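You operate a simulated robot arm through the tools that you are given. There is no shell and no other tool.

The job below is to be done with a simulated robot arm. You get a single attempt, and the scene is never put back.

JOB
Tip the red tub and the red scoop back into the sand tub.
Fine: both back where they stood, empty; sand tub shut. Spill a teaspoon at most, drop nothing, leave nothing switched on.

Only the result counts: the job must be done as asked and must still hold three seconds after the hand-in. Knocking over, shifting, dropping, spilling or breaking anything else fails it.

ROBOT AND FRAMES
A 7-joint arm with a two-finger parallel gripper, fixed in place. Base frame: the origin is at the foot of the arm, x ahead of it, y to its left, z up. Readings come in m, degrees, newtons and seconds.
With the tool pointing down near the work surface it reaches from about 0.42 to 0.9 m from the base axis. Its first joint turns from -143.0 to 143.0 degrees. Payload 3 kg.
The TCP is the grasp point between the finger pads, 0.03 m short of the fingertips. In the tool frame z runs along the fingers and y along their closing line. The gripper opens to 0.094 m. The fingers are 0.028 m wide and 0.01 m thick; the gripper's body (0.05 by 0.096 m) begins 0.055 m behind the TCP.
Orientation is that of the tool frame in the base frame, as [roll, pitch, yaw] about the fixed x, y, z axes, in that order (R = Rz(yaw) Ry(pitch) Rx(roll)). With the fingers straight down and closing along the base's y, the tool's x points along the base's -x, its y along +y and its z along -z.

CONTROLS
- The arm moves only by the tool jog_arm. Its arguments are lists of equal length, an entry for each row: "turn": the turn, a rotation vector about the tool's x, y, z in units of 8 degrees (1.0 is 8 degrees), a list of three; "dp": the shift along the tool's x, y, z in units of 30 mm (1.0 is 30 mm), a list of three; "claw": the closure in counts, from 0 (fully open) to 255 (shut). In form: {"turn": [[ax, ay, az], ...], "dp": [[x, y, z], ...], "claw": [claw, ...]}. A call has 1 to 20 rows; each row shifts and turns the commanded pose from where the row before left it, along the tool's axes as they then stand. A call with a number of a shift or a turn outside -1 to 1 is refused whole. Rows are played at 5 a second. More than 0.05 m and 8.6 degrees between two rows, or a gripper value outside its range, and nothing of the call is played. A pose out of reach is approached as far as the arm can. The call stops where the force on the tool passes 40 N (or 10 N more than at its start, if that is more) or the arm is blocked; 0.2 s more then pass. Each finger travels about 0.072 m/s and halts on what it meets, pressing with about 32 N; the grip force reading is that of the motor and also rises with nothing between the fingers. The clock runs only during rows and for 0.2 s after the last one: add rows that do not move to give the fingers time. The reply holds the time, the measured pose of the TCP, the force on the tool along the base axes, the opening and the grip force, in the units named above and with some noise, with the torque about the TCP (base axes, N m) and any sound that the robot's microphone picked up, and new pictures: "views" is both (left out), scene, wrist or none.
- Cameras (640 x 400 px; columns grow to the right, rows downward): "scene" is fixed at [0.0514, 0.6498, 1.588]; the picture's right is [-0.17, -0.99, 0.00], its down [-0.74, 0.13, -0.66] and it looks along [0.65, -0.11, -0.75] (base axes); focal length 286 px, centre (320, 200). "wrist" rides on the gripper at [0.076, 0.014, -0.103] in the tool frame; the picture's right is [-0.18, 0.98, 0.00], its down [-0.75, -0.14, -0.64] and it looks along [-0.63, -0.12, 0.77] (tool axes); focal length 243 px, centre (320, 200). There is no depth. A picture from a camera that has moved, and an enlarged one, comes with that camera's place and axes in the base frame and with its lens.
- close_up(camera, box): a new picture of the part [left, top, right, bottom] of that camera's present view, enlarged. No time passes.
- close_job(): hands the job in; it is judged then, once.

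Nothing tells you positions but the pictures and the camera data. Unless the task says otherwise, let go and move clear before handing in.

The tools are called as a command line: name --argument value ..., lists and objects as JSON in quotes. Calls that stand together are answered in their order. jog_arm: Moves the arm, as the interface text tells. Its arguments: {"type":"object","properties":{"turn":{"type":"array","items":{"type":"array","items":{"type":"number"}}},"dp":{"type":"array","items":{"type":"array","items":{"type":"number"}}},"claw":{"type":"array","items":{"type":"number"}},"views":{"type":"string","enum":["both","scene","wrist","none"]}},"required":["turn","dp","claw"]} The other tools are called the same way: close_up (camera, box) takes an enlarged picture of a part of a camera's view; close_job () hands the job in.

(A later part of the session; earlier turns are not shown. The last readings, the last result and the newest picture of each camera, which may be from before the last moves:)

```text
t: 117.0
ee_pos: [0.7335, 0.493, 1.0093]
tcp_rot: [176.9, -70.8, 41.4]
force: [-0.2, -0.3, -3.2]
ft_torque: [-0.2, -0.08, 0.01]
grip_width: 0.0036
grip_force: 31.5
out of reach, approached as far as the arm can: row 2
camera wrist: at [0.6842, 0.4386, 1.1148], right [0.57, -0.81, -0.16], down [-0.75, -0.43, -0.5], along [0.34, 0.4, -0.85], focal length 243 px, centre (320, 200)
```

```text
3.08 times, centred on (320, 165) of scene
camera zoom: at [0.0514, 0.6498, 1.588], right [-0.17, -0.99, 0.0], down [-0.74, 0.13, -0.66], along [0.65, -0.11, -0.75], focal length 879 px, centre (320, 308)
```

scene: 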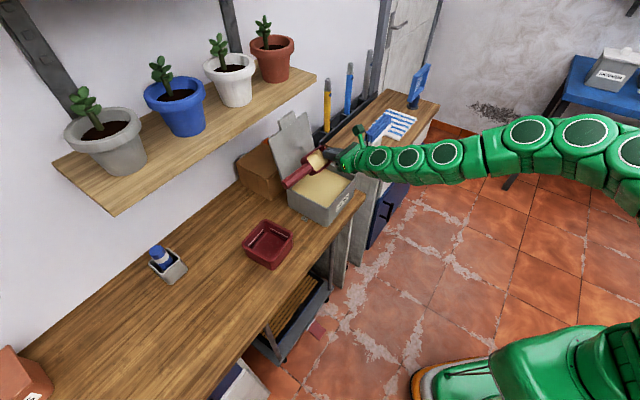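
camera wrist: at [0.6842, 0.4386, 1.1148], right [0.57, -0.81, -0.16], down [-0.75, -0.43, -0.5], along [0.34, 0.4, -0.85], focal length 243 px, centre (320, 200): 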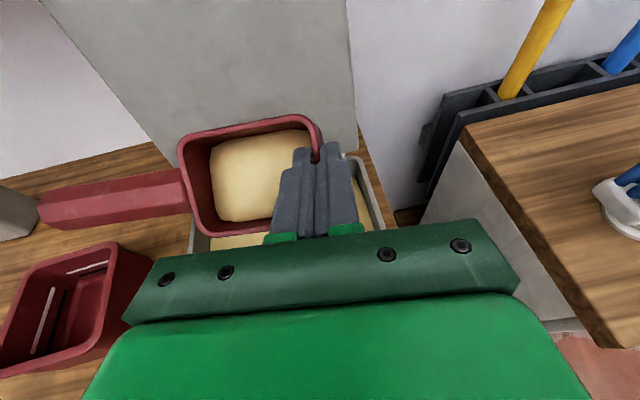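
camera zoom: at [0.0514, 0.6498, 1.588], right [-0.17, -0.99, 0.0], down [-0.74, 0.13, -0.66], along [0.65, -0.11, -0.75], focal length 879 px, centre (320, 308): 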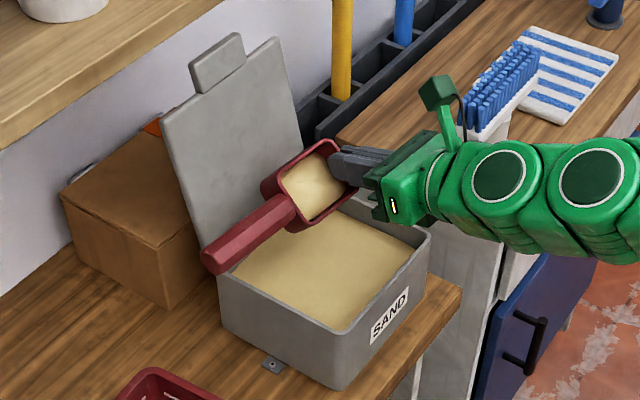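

The forearm re-rolled smoothly there; the scoop is intact and nothing has spilled. Continuing in small steps.

jog_arm --turn '[[0, 0.5, 0], [0, 0.5, 0], [0, 0.5, 0], [0, 0, 0], [0, 0, 0]]' --dp '[[0, 0, 0], [0, 0, 0], [0, 0, 0], [0, 0, 0], [0, 0, 0]]' --claw '[255, 255, 255, 255, 255]'

close_up --camera "scene" --box '[240, 100, 400, 230]'

```text
t: 118.2
ee_pos: [0.7337, 0.4923, 1.0092]
tcp_rot: [172.1, -82.7, 46.4]
force: [0.1, 0.7, -3.8]
ft_torque: [-0.22, -0.04, -0.02]
grip_width: 0.0037
grip_force: 32.8
camera wrist: at [0.6684, 0.4255, 1.0975], right [0.6, -0.79, -0.17], down [-0.65, -0.35, -0.67], along [0.47, 0.51, -0.72], focal length 243 px, centre (320, 200)
```

scene: 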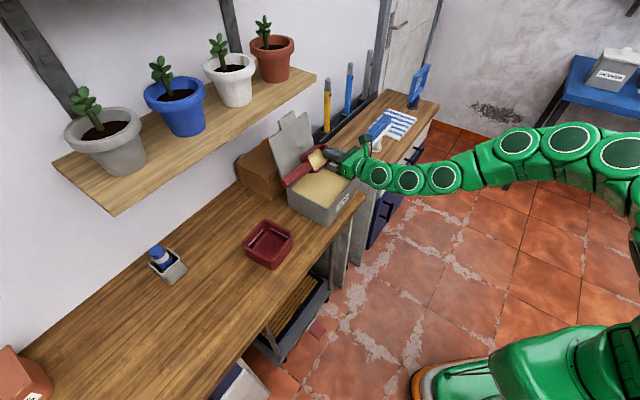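
wrist: 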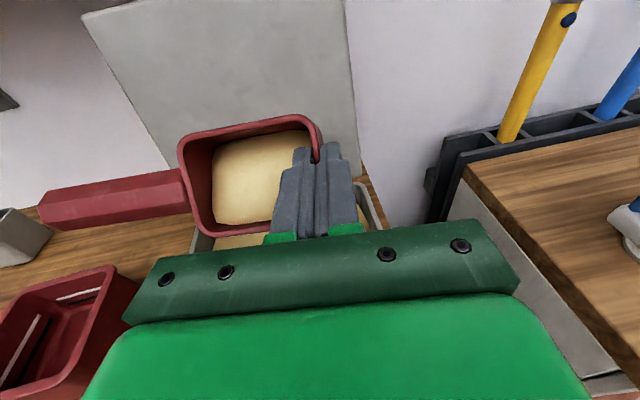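

```text
3.08 times, centred on (320, 165) of scene
camera zoom: at [0.0514, 0.6498, 1.588], right [-0.17, -0.99, 0.0], down [-0.74, 0.13, -0.66], along [0.65, -0.11, -0.75], focal length 879 px, centre (320, 308)
```

zoom: 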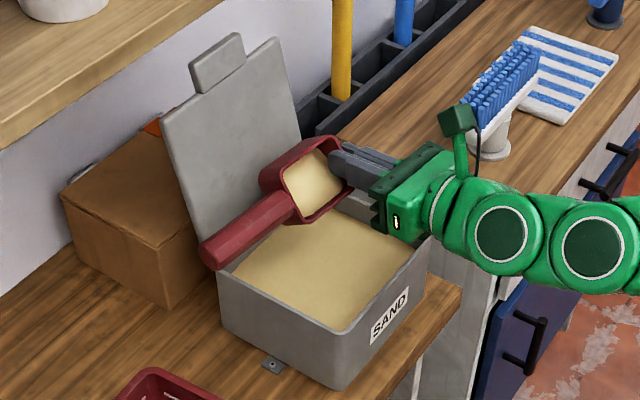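

Still holding at about 55°. Continuing with a slight raise.

jog_arm --turn '[[0, 0.5, 0], [0, 0.5, 0], [0, 0.5, 0], [0, 0, 0], [0, 0, 0]]' --dp '[[0.1, 0.05, 0], [0.1, 0.05, 0], [0.1, 0, 0], [0, 0, 0], [0, 0, 0]]' --claw '[255, 255, 255, 255, 255]'

close_up --camera "scene" --box '[240, 100, 400, 230]'

```text
t: 119.4
ee_pos: [0.7369, 0.4913, 1.019]
tcp_rot: [12.0, -85.0, -153.4]
force: [0.2, 0.4, -3.6]
ft_torque: [-0.21, -0.04, -0.01]
grip_width: 0.0035
grip_force: 31.7
camera wrist: at [0.6583, 0.4137, 1.0857], right [0.63, -0.76, -0.17], down [-0.53, -0.26, -0.81], along [0.57, 0.59, -0.57], focal length 243 px, centre (320, 200)
```

scene: 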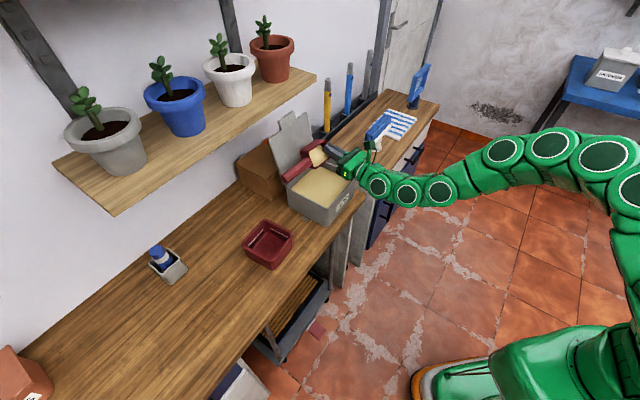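
wrist: 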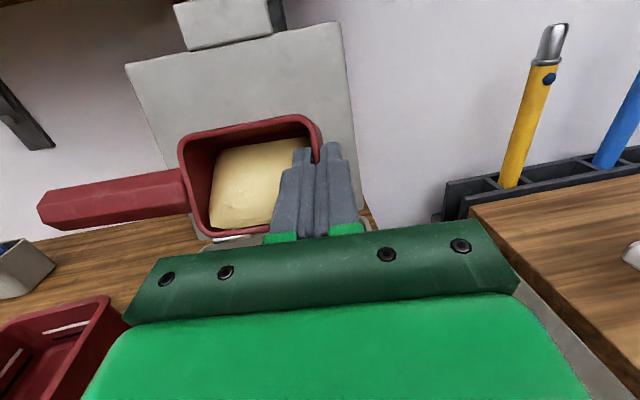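

```text
3.08 times, centred on (320, 165) of scene
camera zoom: at [0.0514, 0.6498, 1.588], right [-0.17, -0.99, 0.0], down [-0.74, 0.13, -0.66], along [0.65, -0.11, -0.75], focal length 879 px, centre (320, 308)
```

zoom: 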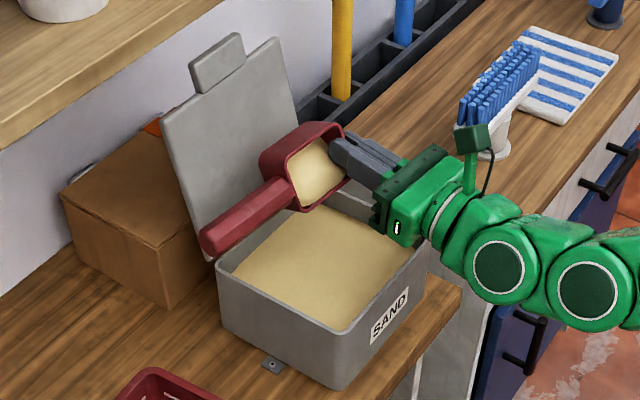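

At about 67° the sand is starting to shift. Continuing with pauses.

jog_arm --turn '[[0, 0.5, 0], [0, 0, 0], [0, 0.5, 0], [0, 0, 0], [0, 0.5, 0], [0, 0, 0], [0, 0, 0]]' --dp '[[0.13, 0, 0], [0, 0, 0], [0.13, 0, 0.02], [0, 0, 0], [0.13, 0, 0.03], [0, 0, 0], [0, 0, 0]]' --claw '[255, 255, 255, 255, 255, 255, 255]'

close_up --camera "scene" --box '[240, 100, 400, 230]'

```text
t: 121.0
ee_pos: [0.7349, 0.4906, 1.03]
tcp_rot: [3.6, -73.1, -145.0]
force: [-0.7, 0.7, -2.6]
ft_torque: [-0.23, -0.07, -0.01]
grip_width: 0.0038
grip_force: 31.8
camera wrist: at [0.6488, 0.4056, 1.0736], right [0.66, -0.74, -0.16], down [-0.39, -0.15, -0.91], along [0.65, 0.66, -0.38], focal length 243 px, centre (320, 200)
```

scene: 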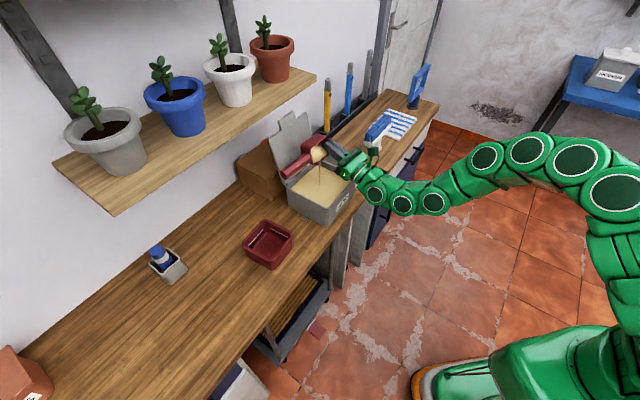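
wrist: 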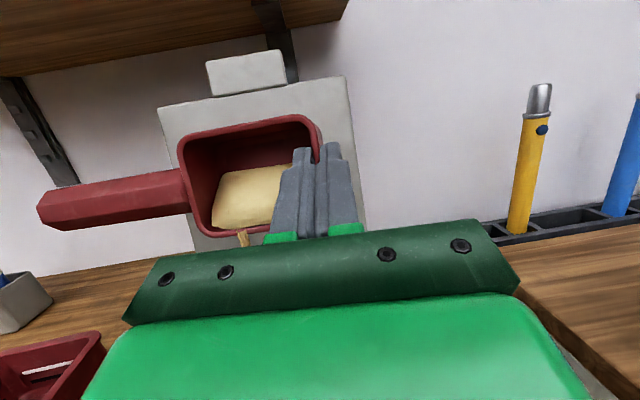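

```text
3.08 times, centred on (320, 165) of scene
camera zoom: at [0.0514, 0.6498, 1.588], right [-0.17, -0.99, 0.0], down [-0.74, 0.13, -0.66], along [0.65, -0.11, -0.75], focal length 879 px, centre (320, 308)
```

zoom: 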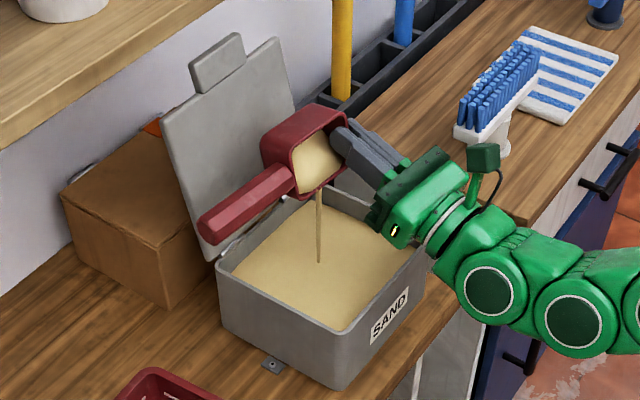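

A thin stream is falling right into the middle of the box. I'll wait and continue tilting.

jog_arm --turn '[[0, 0, 0], [0, 0, 0], [0, 0, 0], [0, 0, 0], [0, 0.5, 0], [0, 0, 0], [0, 0, 0], [0, 0.5, 0], [0, 0, 0], [0, 0, 0], [0, 0.5, 0], [0, 0, 0], [0, 0, 0], [0, 0, 0]]' --dp '[[0, 0, 0], [0, 0, 0], [0, 0, 0], [0, 0, 0], [0.2, 0, 0.08], [0, 0, 0], [0, 0, 0], [0.2, 0, 0.1], [0, 0, 0], [0, 0, 0], [0.2, 0, 0.1], [0, 0, 0], [0, 0, 0], [0, 0, 0]]' --claw '[255, 255, 255, 255, 255, 255, 255, 255, 255, 255, 255, 255, 255, 255]'

close_up --camera "scene" --box '[240, 90, 410, 230]'

```text
t: 124.0
ee_pos: [0.7374, 0.4907, 1.0504]
tcp_rot: [2.1, -61.0, -143.4]
force: [0.0, -0.1, -1.8]
ft_torque: [-0.23, -0.06, 0.02]
grip_width: 0.0036
grip_force: 31.9
camera wrist: at [0.645, 0.402, 1.0674], right [0.68, -0.72, -0.14], down [-0.23, -0.03, -0.97], along [0.69, 0.7, -0.18], focal length 243 px, centre (320, 200)
```

scene: 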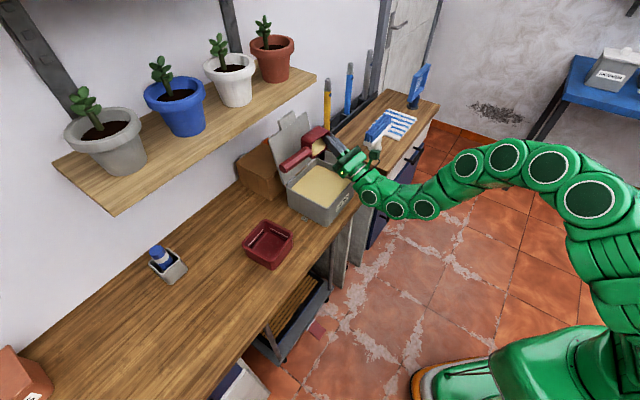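
wrist: 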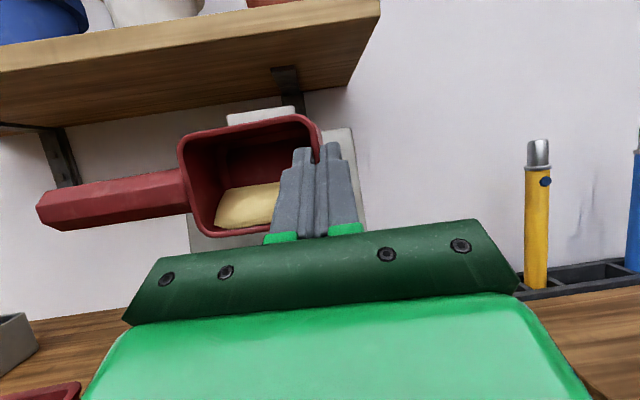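

```text
2.86 times, centred on (325, 160) of scene
camera zoom: at [0.0514, 0.6498, 1.588], right [-0.17, -0.99, 0.0], down [-0.74, 0.13, -0.66], along [0.65, -0.11, -0.75], focal length 816 px, centre (306, 314)
```

zoom: 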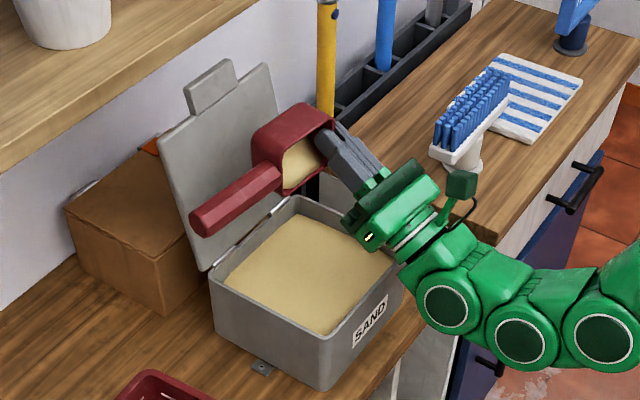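

About half has gone. Continuing to tilt with more height, as I did for the tub.

jog_arm --turn '[[0, 0.5, 0], [0, 0, 0], [0, 0, 0], [0, 0.5, 0], [0, 0, 0], [0, 0, 0], [0, 0.5, 0], [0, 0, 0], [0, 0, 0], [0, 0.5, 0], [0, 0, 0], [0, 0, 0], [0, 0, 0]]' --dp '[[0.29, 0, 0.17], [0, 0, 0], [0, 0, 0], [0.28, 0, 0.18], [0, 0, 0], [0, 0, 0], [0.27, 0, 0.2], [0, 0, 0], [0, 0, 0], [0.26, 0, 0.22], [0, 0, 0], [0, 0, 0], [0, 0, 0]]' --claw '[255, 255, 255, 255, 255, 255, 255, 255, 255, 255, 255, 255, 255]'

close_up --camera "scene" --box '[240, 80, 410, 230]'

```text
t: 126.8
ee_pos: [0.7367, 0.4913, 1.0902]
tcp_rot: [1.4, -45.1, -142.5]
force: [0.1, 0.3, -2.7]
ft_torque: [-0.17, -0.06, -0.02]
grip_width: 0.0036
grip_force: 31.9
camera wrist: at [0.6453, 0.4031, 1.0732], right [0.71, -0.69, -0.11], down [-0.02, 0.14, -0.99], along [0.7, 0.71, 0.09], focal length 243 px, centre (320, 200)
```

scene: 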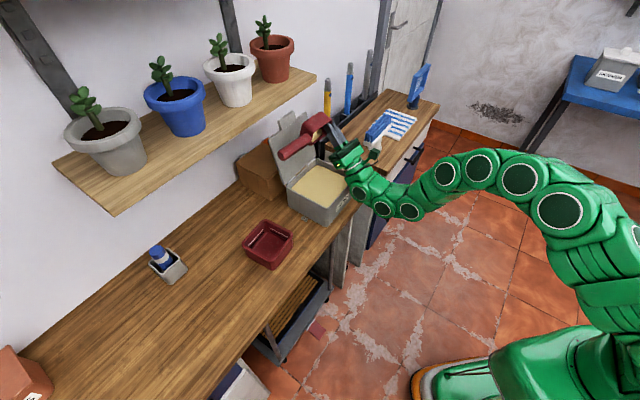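
wrist: 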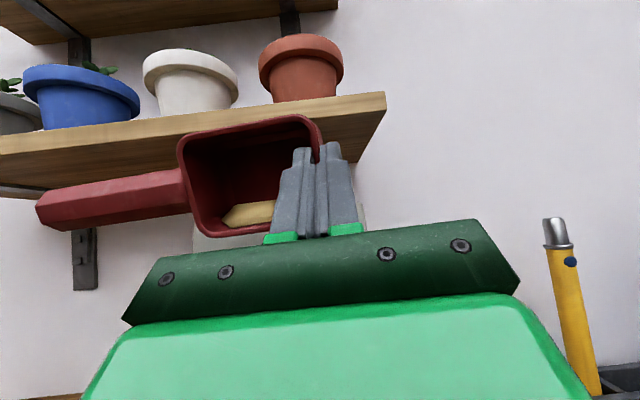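

```text
2.67 times, centred on (325, 155) of scene
camera zoom: at [0.0514, 0.6498, 1.588], right [-0.17, -0.99, 0.0], down [-0.74, 0.13, -0.66], along [0.65, -0.11, -0.75], focal length 762 px, centre (307, 320)
```

zoom: 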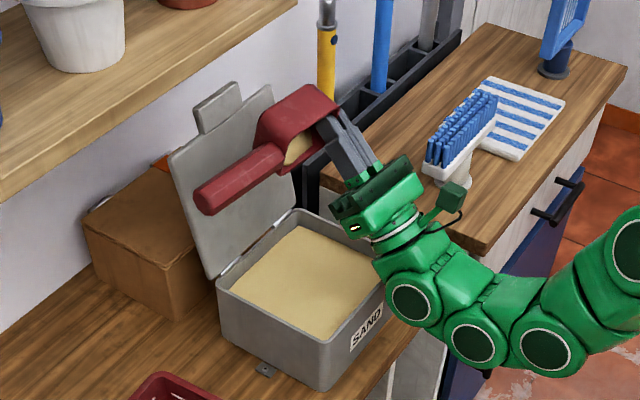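

A little remains in the corner. I'll raise and tilt to about 160° tool pitch to empty it.

jog_arm --turn '[[0, 0, 0], [0, 0.5, 0], [0, 0, 0], [0, 0.5, 0], [0, 0, 0], [0, 0.5, 0], [0, 0, 0], [0, 0.5, 0], [0, 0, 0], [0, 0.5, 0], [0, 0, 0], [0, 0.5, 0], [0, 0, 0], [0, 0, 0], [0, 0, 0], [0, 0, 0]]' --dp '[[0.35, 0, 0.36], [0.3, 0, 0.38], [0, 0, 0], [0.29, 0, 0.39], [0, 0, 0], [0.27, 0, 0.4], [0, 0, 0], [0.25, 0, 0.41], [0, 0, 0], [0.2, 0, 0.35], [0, 0, 0], [0.15, 0, 0.35], [0, 0, 0], [0, 0, 0], [0, 0, 0], [0, 0, 0]]' --claw '[255, 255, 255, 255, 255, 255, 255, 255, 255, 255, 255, 255, 255, 255, 255, 255]'

close_up --camera "wrist" --box '[20, 60, 380, 260]'

close_up --camera "scene" --box '[240, 70, 410, 230]'

```text
t: 130.2
ee_pos: [0.6625, 0.4967, 1.1867]
tcp_rot: [1.3, -22.0, -142.4]
force: [-0.3, -0.4, -2.8]
ft_torque: [-0.18, -0.04, 0.02]
grip_width: 0.0033
grip_force: 31.8
out of reach, approached as far as the arm can: row 4, 6, 10, 12
camera wrist: at [0.5851, 0.4183, 1.1204], right [0.74, -0.67, -0.05], down [0.29, 0.38, -0.88], along [0.61, 0.64, 0.47], focal length 243 px, centre (320, 200)
```

scene: 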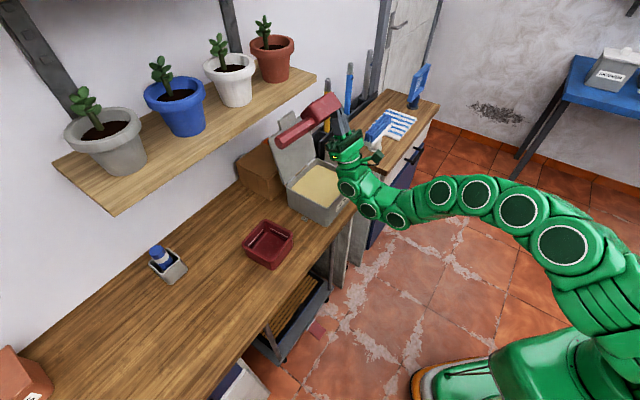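
wrist: 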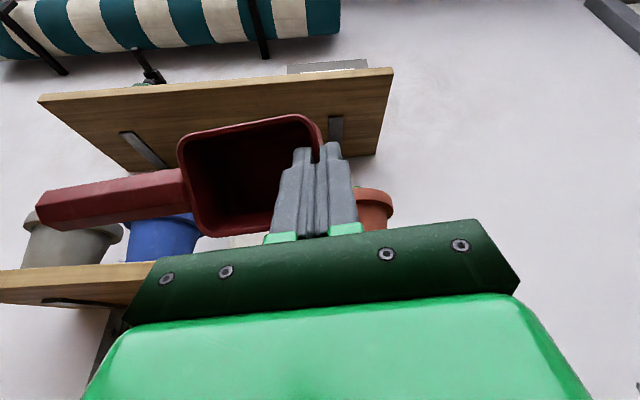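

```text
1.78 times, centred on (200, 160) of wrist
camera zoom: at [0.5851, 0.4183, 1.1204], right [0.74, -0.67, -0.05], down [0.29, 0.38, -0.88], along [0.61, 0.64, 0.47], focal length 431 px, centre (533, 271)
```

zoom: 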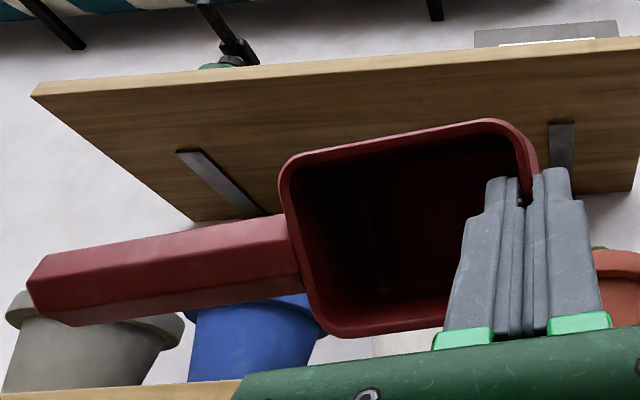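

```text
2.50 times, centred on (325, 150) of scene
camera zoom: at [0.0514, 0.6498, 1.588], right [-0.17, -0.99, 0.0], down [-0.74, 0.13, -0.66], along [0.65, -0.11, -0.75], focal length 714 px, centre (308, 325)
```

zoom: 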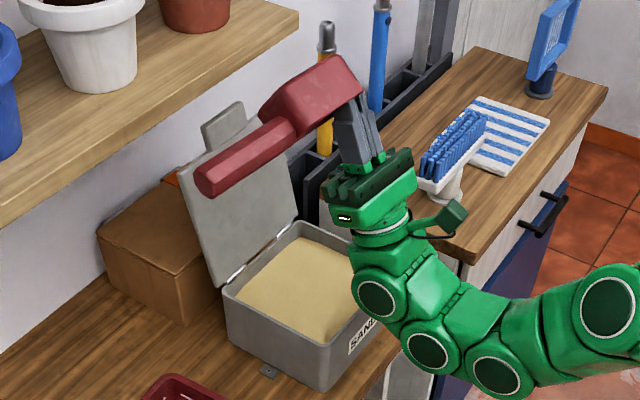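

The bowl looks empty now. The arm drifted a little from reach limits while tilting, so I'll check carefully around the box for any spill.

close_up --camera "scene" --box '[270, 150, 370, 240]'

close_up --camera "scene" --box '[280, 60, 380, 160]'

```text
4.44 times, centred on (320, 195) of scene
camera zoom: at [0.0514, 0.6498, 1.588], right [-0.17, -0.99, 0.0], down [-0.74, 0.13, -0.66], along [0.65, -0.11, -0.75], focal length 1270 px, centre (320, 222)
```

zoom: 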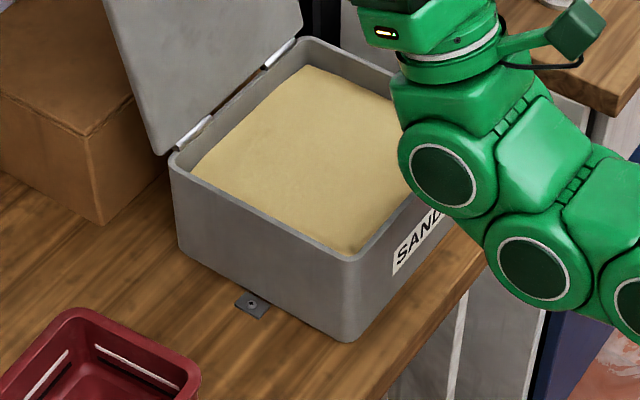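

```text
4.00 times, centred on (330, 110) of scene
camera zoom: at [0.0514, 0.6498, 1.588], right [-0.17, -0.99, 0.0], down [-0.74, 0.13, -0.66], along [0.65, -0.11, -0.75], focal length 1142 px, centre (280, 560)
```

zoom: 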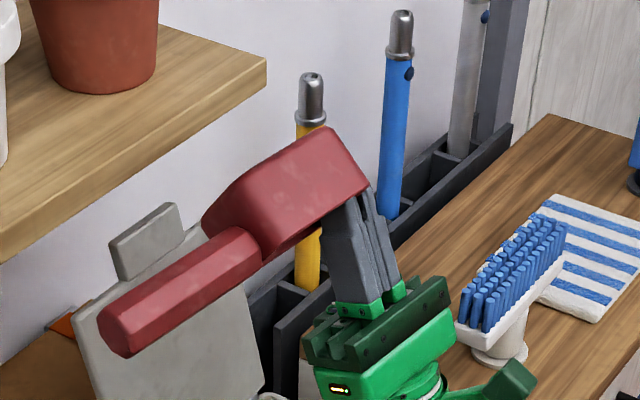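

No spill is visible. I'll rotate the scoop back toward upright and inspect the bowl's inside.

jog_arm --turn '[[0, -0.7, 0], [0, -1, 0], [0, -1, 0], [0, -1, 0], [0, -1, 0], [0, -1, 0], [0, -1, 0], [0, -1, 0], [0, -0.7, 0], [0, 0, 0]]' --dp '[[0, 0, 0], [0, 0, 0], [0, 0, 0], [0, 0, 0], [0, 0, 0], [0, 0, 0], [0, 0, 0], [0, 0, 0], [0, 0, 0], [0, 0, 0]]' --claw '[255, 255, 255, 255, 255, 255, 255, 255, 255, 255]'

close_up --camera "wrist" --box '[20, 60, 380, 260]'

close_up --camera "scene" --box '[240, 70, 410, 230]'

```text
t: 132.4
ee_pos: [0.6614, 0.498, 1.1886]
tcp_rot: [32.8, -88.0, -174.2]
force: [0.1, 0.5, -1.8]
ft_torque: [-0.12, -0.03, 0.01]
grip_width: 0.0037
grip_force: 31.8
camera wrist: at [0.5867, 0.4227, 1.2612], right [0.62, -0.77, -0.17], down [-0.57, -0.29, -0.77], along [0.55, 0.57, -0.61], focal length 243 px, centre (320, 200)
```

scene: 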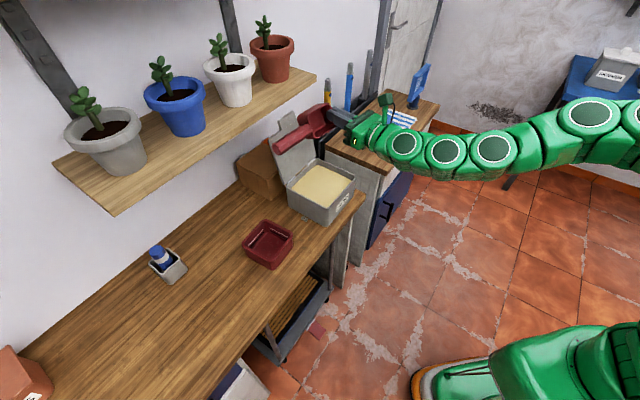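
wrist: 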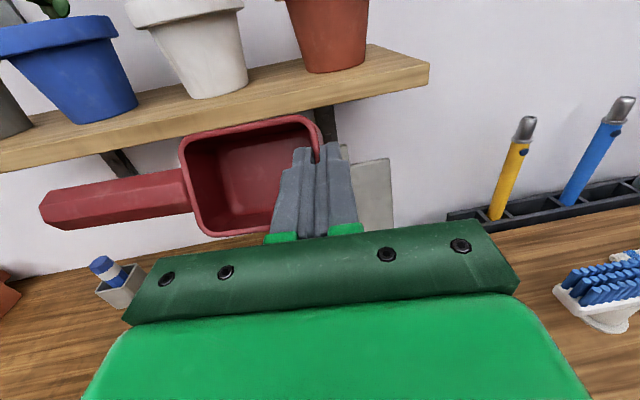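

```text
1.78 times, centred on (200, 160) of wrist
camera zoom: at [0.5867, 0.4227, 1.2612], right [0.62, -0.77, -0.17], down [-0.57, -0.29, -0.77], along [0.55, 0.57, -0.61], focal length 431 px, centre (533, 271)
```

zoom: 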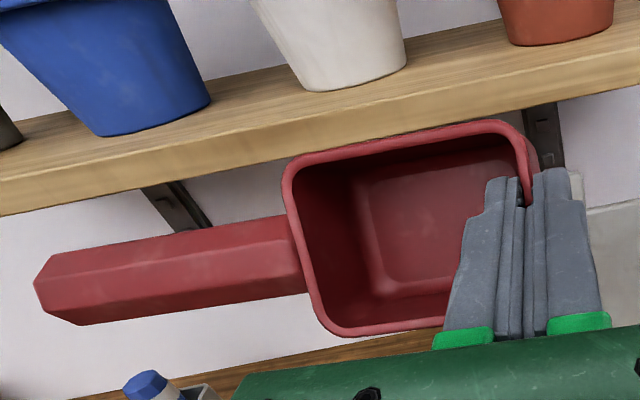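

```text
2.50 times, centred on (325, 150) of scene
camera zoom: at [0.0514, 0.6498, 1.588], right [-0.17, -0.99, 0.0], down [-0.74, 0.13, -0.66], along [0.65, -0.11, -0.75], focal length 714 px, centre (308, 325)
```

zoom: 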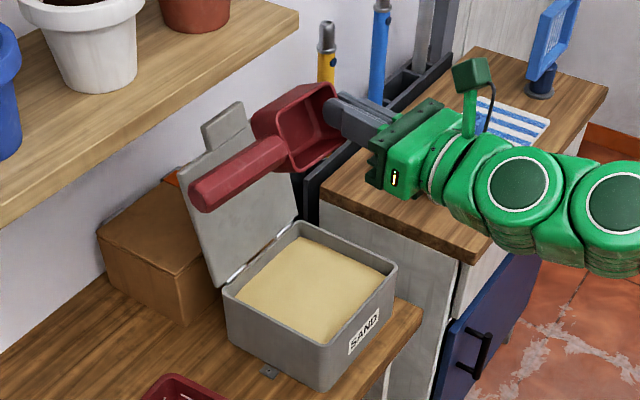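

The bowl is empty and clean. I'll lower, level the scoop, and head back toward its spot.

jog_arm --turn '[[0, 0, 0], [0, 0, 0], [0, 0, 0], [0, 0, 0], [0, 0, 0], [0, 0, 0], [0, -0.7, 0], [0, -1, 0], [0, -1, 0], [0, -1, 0], [0, -1, 0], [0, -1, 0], [0, -1, 0], [0, -0.8, 0], [0, -0.45, 0], [0, 0, 0]]' --dp '[[-0.71, 0, -0.11], [-0.71, 0, -0.11], [-0.71, 0, -0.11], [-0.71, 0, -0.11], [-0.71, 0, -0.11], [-0.6, 0, -0.11], [0, 0, 0], [0, 0, 0], [0, 0, 0], [0, 0, 0], [0, 0, 0], [0, 0, 0], [0, 0, 0], [0, 0, 0], [0, 0, 0], [0, 0, 0]]' --claw '[255, 255, 255, 255, 255, 255, 255, 255, 255, 255, 255, 255, 255, 255, 255, 255]'

```text
t: 135.8
ee_pos: [0.6559, 0.4835, 1.0679]
tcp_rot: [177.9, -32.6, 38.7]
force: [0.3, 0.3, -1.8]
ft_torque: [-0.1, -0.08, 0.01]
grip_width: 0.0034
grip_force: 31.9
out of reach, approached as far as the arm can: row 12
camera wrist: at [0.6677, 0.4817, 1.1956], right [0.48, -0.88, -0.07], down [-0.87, -0.48, 0.13], along [-0.15, 0.0, -0.99], focal length 243 px, centre (320, 200)
```

scene: 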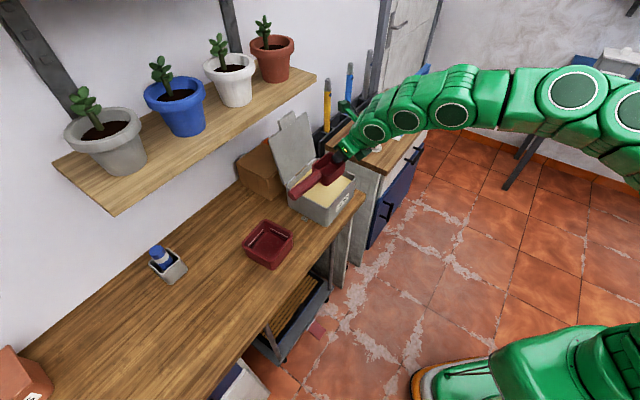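
wrist: 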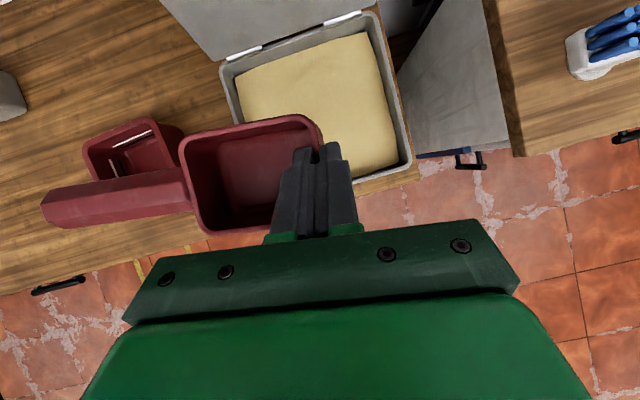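

Empty bowl confirmed. Moving left, back over the scoop's original place.

jog_arm --turn '[[0, 0, 0], [0, 0, 0], [0, 0, 0], [0, 0, 0], [0, 0, 0], [0, 0, 0], [0, 0, 0], [0, 0, 0], [0, 0, 0], [0, 0, 0], [0, 0, 0]]' --dp '[[-0.041, -0.4, 0.006], [-0.062, -0.6, 0.009], [-0.082, -0.8, 0.012], [-0.092, -0.9, 0.0135], [-0.092, -0.9, 0.0135], [-0.092, -0.9, 0.0135], [-0.092, -0.9, 0.0135], [-0.082, -0.8, 0.012], [-0.067, -0.65, 0.01], [-0.051, -0.5, 0.0075], [0, 0, 0]]' --claw '[255, 255, 255, 255, 255, 255, 255, 255, 255, 255, 255]' --views "scene"

jog_arm --turn '[[0, 0, 0], [0, 0, 0], [0, 0, 0], [0, 0, 0], [0, 0, 0], [0, 0, 0], [0, 0, 0], [0, 0, 0], [0, 0, 0], [0, 0, 0], [0, 0, 0]]' --dp '[[-0.041, -0.4, 0.006], [-0.062, -0.6, 0.009], [-0.082, -0.8, 0.012], [-0.092, -0.9, 0.0135], [-0.092, -0.9, 0.0135], [-0.092, -0.9, 0.0135], [-0.092, -0.9, 0.0135], [-0.082, -0.8, 0.012], [-0.067, -0.65, 0.01], [-0.051, -0.5, 0.0075], [0, 0, 0]]' --claw '[255, 255, 255, 255, 255, 255, 255, 255, 255, 255, 255]'

```text
t: 138.2
ee_pos: [0.507, 0.6457, 1.0458]
tcp_rot: [177.9, -32.6, 38.7]
force: [-0.2, -0.1, -1.5]
ft_torque: [-0.14, -0.08, -0.03]
grip_width: 0.0037
grip_force: 32.1
```

scene: 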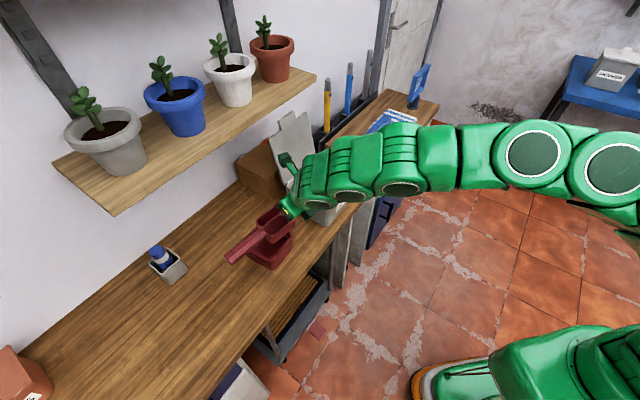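

```text
t: 140.6
ee_pos: [0.3623, 0.8103, 1.0211]
tcp_rot: [177.8, -32.7, 38.7]
force: [-1.0, 0.2, -1.9]
ft_torque: [-0.13, -0.11, 0.01]
grip_width: 0.0035
grip_force: 32.2
camera wrist: at [0.3735, 0.8083, 1.15], right [0.48, -0.88, -0.07], down [-0.87, -0.48, 0.13], along [-0.15, 0.0, -0.99], focal length 243 px, centre (320, 200)
```

scene: 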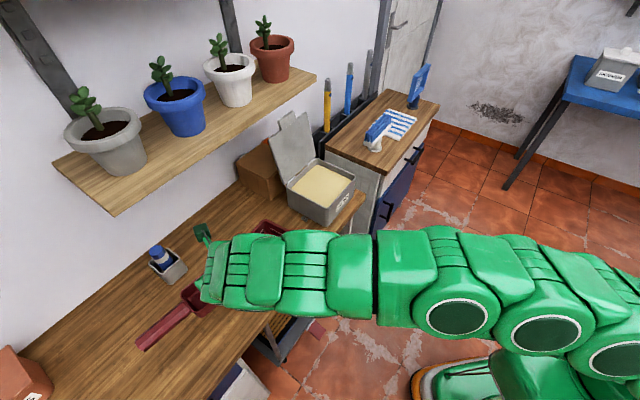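
wrist: 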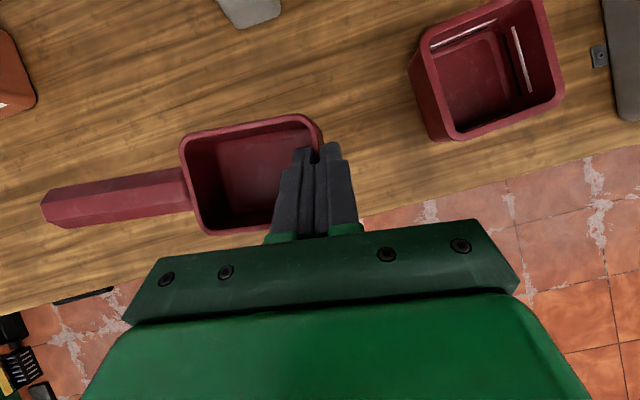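

Over the spot. I'll lower in two stages, restoring the exact grasp orientation (28° tilt, yaw 39.5°) on the way.

jog_arm --turn '[[0, 0, 0], [0, 0, 0], [0, 0, 0], [0, 0, 0], [0, 0, 0], [0.12, -0.3, -0.04], [0.12, -0.3, -0.04], [0, 0, 0]]' --dp '[[-0.189, -0.056, 0.64], [-0.189, -0.056, 0.64], [-0.189, -0.056, 0.64], [-0.189, -0.056, 0.64], [-0.189, -0.056, 0.64], [0, 0, 0], [0, 0, 0], [0, 0, 0]]' --claw '[255, 255, 255, 255, 255, 255, 255, 255]' --views "scene"

close_up --camera "scene" --box '[145, 260, 255, 365]'

```text
t: 142.4
ee_pos: [0.378, 0.8332, 0.9269]
tcp_rot: [179.5, -27.9, 39.3]
force: [-0.6, -1.0, -2.2]
ft_torque: [-0.1, -0.08, 0.0]
grip_width: 0.0032
grip_force: 32.3
```

scene: 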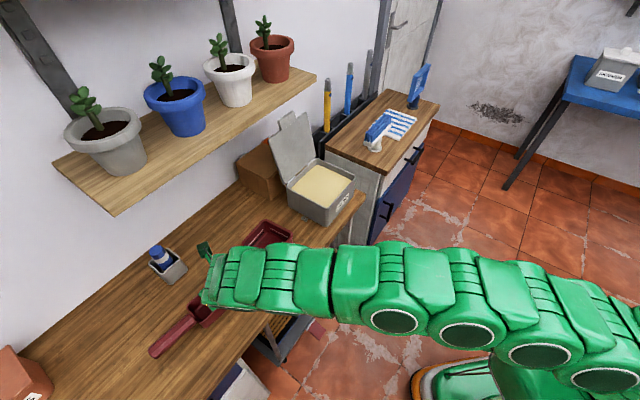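

```text
3.81 times, centred on (200, 312) of scene
camera zoom: at [0.0514, 0.6498, 1.588], right [-0.17, -0.99, 0.0], down [-0.74, 0.13, -0.66], along [0.65, -0.11, -0.75], focal length 1088 px, centre (777, -229)
```

zoom: 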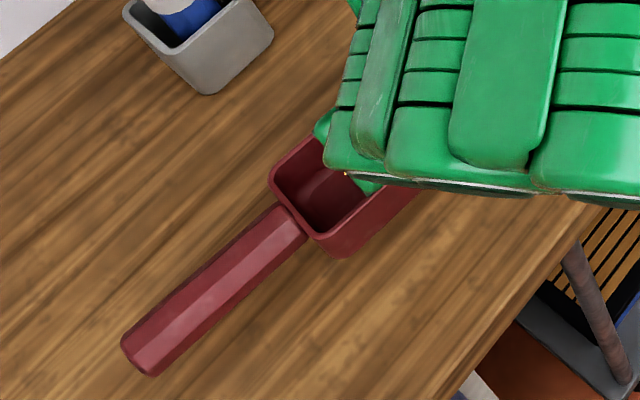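

Orientation restored. Lowering to about 1 cm above the bench for alignment.

jog_arm --turn '[[0, 0, 0], [0, 0, 0], [0, 0, 0], [0, 0, 0]]' --dp '[[-0.029, -0.029, 0.5], [-0.029, -0.029, 0.5], [-0.029, -0.029, 0.5], [0, 0, 0]]' --claw '[255, 255, 255, 255]' --views "none"

close_up --camera "scene" --box '[145, 260, 255, 365]'

```text
t: 143.4
ee_pos: [0.3916, 0.8469, 0.8865]
tcp_rot: [179.5, -27.7, 39.4]
force: [0.1, -0.3, -1.7]
ft_torque: [-0.09, -0.08, 0.01]
grip_width: 0.0035
grip_force: 31.7
```

```text
3.81 times, centred on (200, 312) of scene
camera zoom: at [0.0514, 0.6498, 1.588], right [-0.17, -0.99, 0.0], down [-0.74, 0.13, -0.66], along [0.65, -0.11, -0.75], focal length 1088 px, centre (777, -229)
```

zoom: 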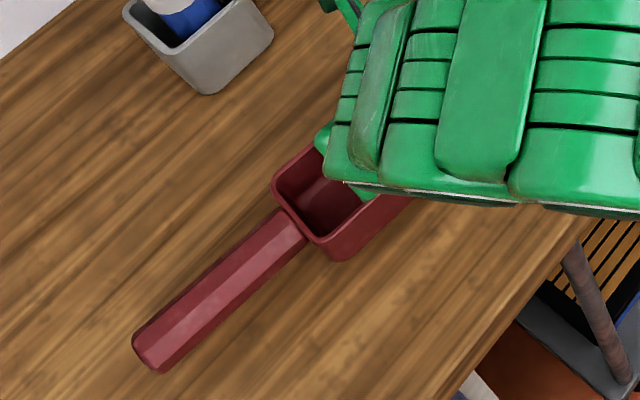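

The outline lines up with the original picture. Lowering the last centimetre.

jog_arm --turn '[[0, 0, 0], [0, 0, 0], [0, 0, 0]]' --dp '[[-0.08, 0, 0.15], [-0.06, 0, 0.11], [0, 0, 0]]' --claw '[255, 255, 255]' --views "wrist"

close_up --camera "scene" --box '[145, 260, 255, 365]'

```text
t: 144.2
ee_pos: [0.3905, 0.8454, 0.8789]
tcp_rot: [179.5, -27.9, 39.4]
force: [0.2, 0.8, 0.2]
ft_torque: [0.16, -0.02, 0.01]
grip_width: 0.0037
grip_force: 32.5
camera wrist: at [0.4134, 0.8486, 1.0045], right [0.49, -0.87, -0.08], down [-0.84, -0.5, 0.21], along [-0.23, -0.04, -0.97], focal length 243 px, centre (320, 200)
```

wrist: 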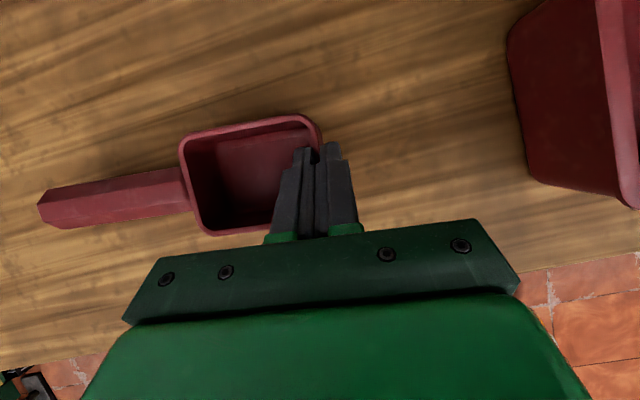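

```text
3.81 times, centred on (200, 312) of scene
camera zoom: at [0.0514, 0.6498, 1.588], right [-0.17, -0.99, 0.0], down [-0.74, 0.13, -0.66], along [0.65, -0.11, -0.75], focal length 1088 px, centre (777, -229)
```

zoom: 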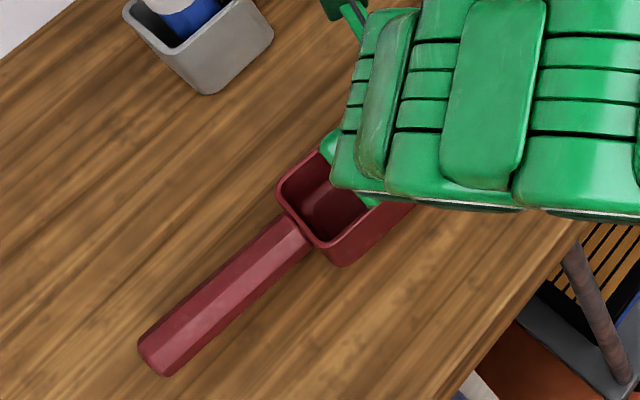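

The handle end is touching and the load is off the gripper. I'll compare at high zoom with the original close-ups to fine-tune the position before releasing.

close_up --camera "scene" --box '[148, 325, 188, 365]'

close_up --camera "scene" --box '[175, 300, 215, 340]'

```text
10.00 times, centred on (168, 345) of scene
camera zoom: at [0.0514, 0.6498, 1.588], right [-0.17, -0.99, 0.0], down [-0.74, 0.13, -0.66], along [0.65, -0.11, -0.75], focal length 2856 px, centre (1840, -1250)
```

zoom: 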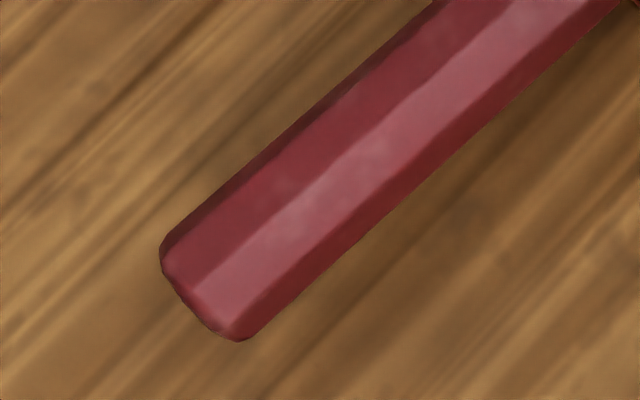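

```text
10.00 times, centred on (195, 320) of scene
camera zoom: at [0.0514, 0.6498, 1.588], right [-0.17, -0.99, 0.0], down [-0.74, 0.13, -0.66], along [0.65, -0.11, -0.75], focal length 2856 px, centre (1570, -1000)
```

zoom: 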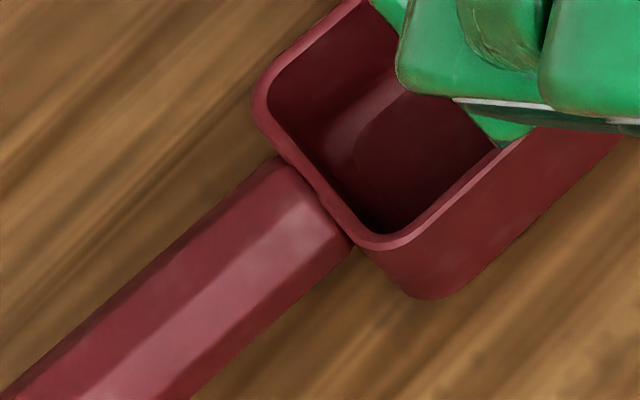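

The residual offset is about 5 mm to the right plus 1° of yaw. I'll lift slightly, correct it, and set it down again.

jog_arm --turn '[[0, 0, 0], [0.058, 0, -0.11], [0, 0, 0], [0, 0, 0], [0, 0, 0]]' --dp '[[0.078, 0, -0.147], [0, -0.17, 0], [-0.06, 0, 0.11], [-0.045, 0, 0.085], [0, 0, 0]]' --claw '[255, 255, 255, 255, 255]' --views "none"

close_up --camera "scene" --box '[148, 325, 188, 365]'

close_up --camera "scene" --box '[175, 300, 215, 340]'

```text
t: 145.4
ee_pos: [0.3875, 0.8502, 0.8772]
tcp_rot: [179.5, -28.0, 40.4]
force: [1.3, -2.8, 14.4]
ft_torque: [0.47, -0.38, -0.01]
grip_width: 0.0036
grip_force: 31.9
```

```text
10.00 times, centred on (168, 345) of scene
camera zoom: at [0.0514, 0.6498, 1.588], right [-0.17, -0.99, 0.0], down [-0.74, 0.13, -0.66], along [0.65, -0.11, -0.75], focal length 2856 px, centre (1840, -1250)
```

zoom: 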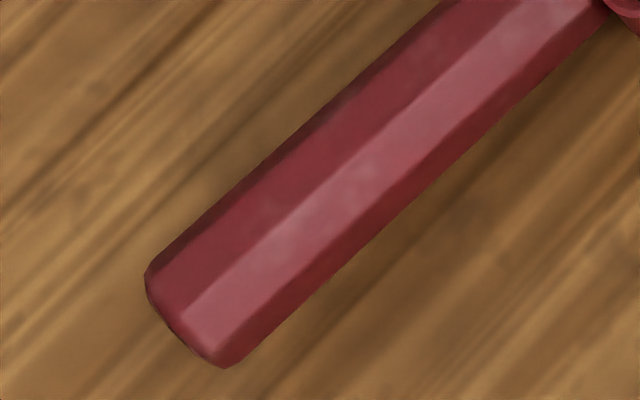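

```text
10.00 times, centred on (195, 320) of scene
camera zoom: at [0.0514, 0.6498, 1.588], right [-0.17, -0.99, 0.0], down [-0.74, 0.13, -0.66], along [0.65, -0.11, -0.75], focal length 2856 px, centre (1570, -1000)
```

zoom: 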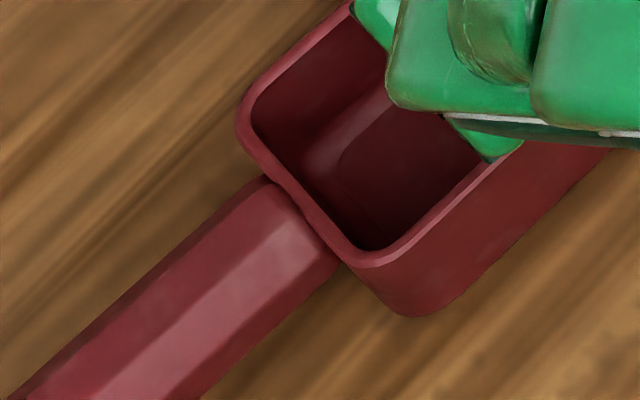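

That matches the originals to within about 1–2 mm and rests firmly on the bench. I'll ease the pressure slightly and open the fingers gradually.

jog_arm --turn '[[0, 0, 0], [0, 0, 0], [0, 0, 0], [0, 0, 0], [0, 0, 0], [0, 0, 0], [0, 0, 0]]' --dp '[[0.016, 0, -0.03], [0, 0, 0], [0, 0, 0], [0, 0, 0], [0, 0, 0], [0, 0, 0], [0, 0, 0]]' --claw '[255, 245, 230, 200, 150, 110, 110]' --views "wrist"

close_up --camera "scene" --box '[148, 325, 188, 365]'

close_up --camera "scene" --box '[175, 300, 215, 340]'

```text
t: 147.0
ee_pos: [0.3875, 0.8495, 0.8768]
tcp_rot: [179.6, -27.8, 40.3]
force: [0.0, 0.0, -0.4]
ft_torque: [0.02, 0.0, 0.02]
grip_width: 0.0533
grip_force: 0.0
camera wrist: at [0.4101, 0.8524, 1.0035], right [0.51, -0.86, -0.08], down [-0.83, -0.51, 0.22], along [-0.22, -0.04, -0.97], focal length 243 px, centre (320, 200)
```

wrist: 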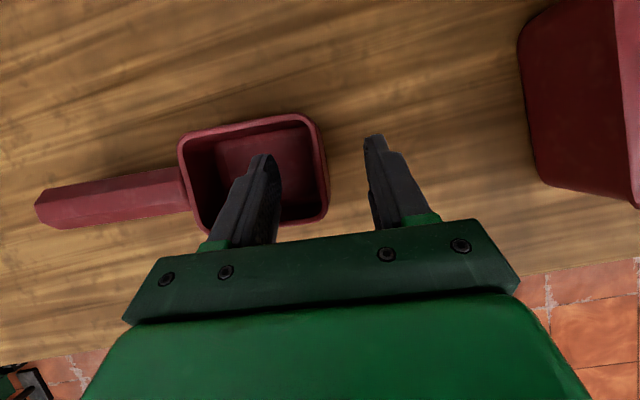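

```text
10.00 times, centred on (168, 345) of scene
camera zoom: at [0.0514, 0.6498, 1.588], right [-0.17, -0.99, 0.0], down [-0.74, 0.13, -0.66], along [0.65, -0.11, -0.75], focal length 2856 px, centre (1840, -1250)
```

zoom: 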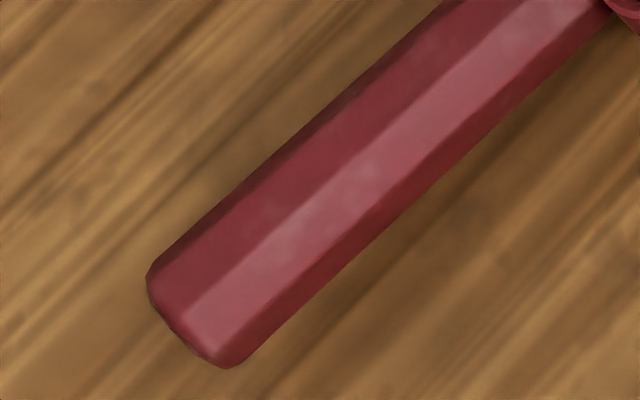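

```text
10.00 times, centred on (195, 320) of scene
camera zoom: at [0.0514, 0.6498, 1.588], right [-0.17, -0.99, 0.0], down [-0.74, 0.13, -0.66], along [0.65, -0.11, -0.75], focal length 2856 px, centre (1570, -1000)
```

zoom: 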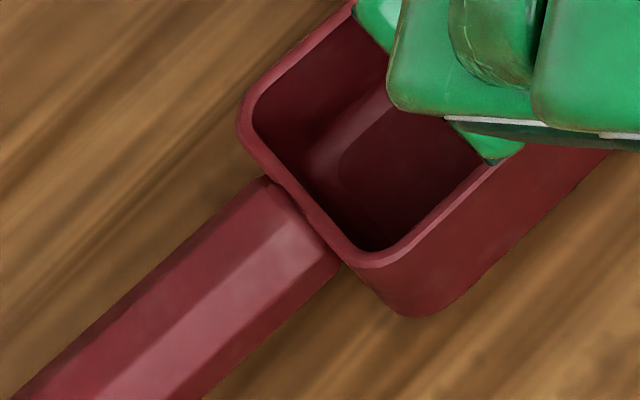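

The scoop is released exactly where it stood, empty. I'll retreat along the insertion path, then go back to the box to close the lid.

jog_arm --turn '[[0, 0, 0], [0, 0, 0], [0, 0, 0], [0, 0, 0], [0, 0, 0], [0, 0, 0], [0, 0, 0]]' --dp '[[0, 0, -0.4], [0, 0, -0.7], [0, 0, -1], [0, 0, -1], [0, 0, -1], [0, 0, -0.4], [0, 0, 0]]' --claw '[110, 110, 110, 110, 110, 110, 110]'

close_up --camera "wrist" --box '[160, 60, 480, 240]'

close_up --camera "scene" --box '[145, 285, 235, 365]'

```text
t: 148.6
ee_pos: [0.3394, 0.8101, 0.9965]
tcp_rot: [179.6, -27.7, 40.3]
force: [0.2, -0.3, 0.1]
ft_torque: [-0.02, 0.04, -0.02]
grip_width: 0.0537
grip_force: 0.1
camera wrist: at [0.3618, 0.8129, 1.1224], right [0.51, -0.86, -0.08], down [-0.83, -0.51, 0.21], along [-0.22, -0.04, -0.97], focal length 243 px, centre (320, 200)
```

scene: 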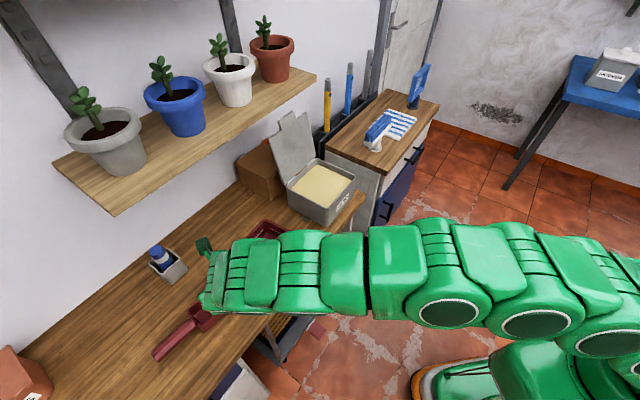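
wrist: 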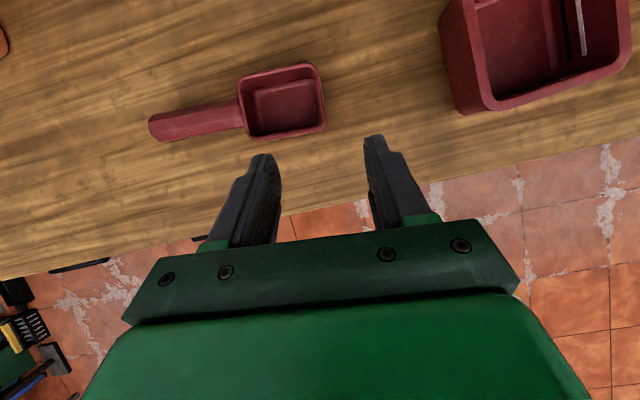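

```text
2.00 times, centred on (320, 150) of wrist
camera zoom: at [0.3618, 0.8129, 1.1224], right [0.51, -0.86, -0.08], down [-0.83, -0.51, 0.21], along [-0.22, -0.04, -0.97], focal length 485 px, centre (320, 300)
```

zoom: 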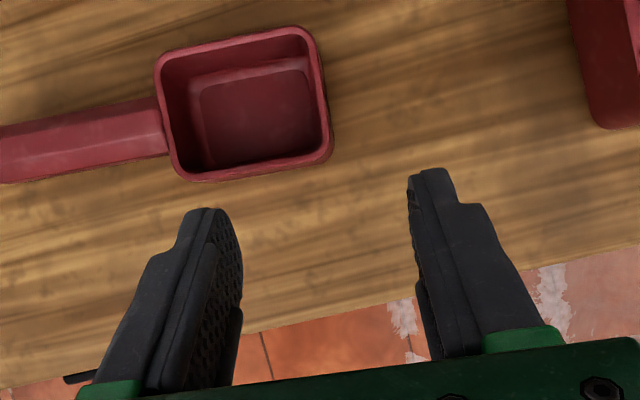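

```text
5.00 times, centred on (190, 325) of scene
camera zoom: at [0.0514, 0.6498, 1.588], right [-0.17, -0.99, 0.0], down [-0.74, 0.13, -0.66], along [0.65, -0.11, -0.75], focal length 1428 px, centre (970, -425)
```

zoom: 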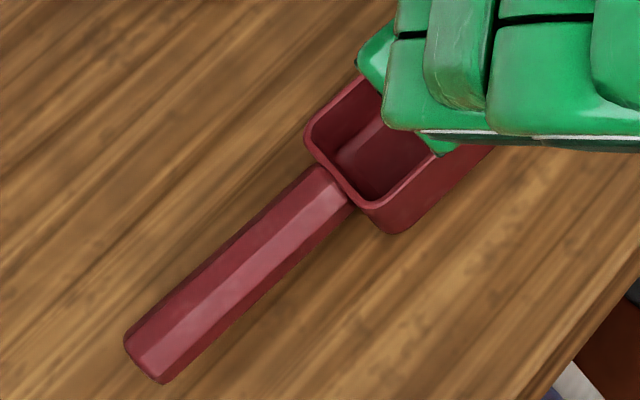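

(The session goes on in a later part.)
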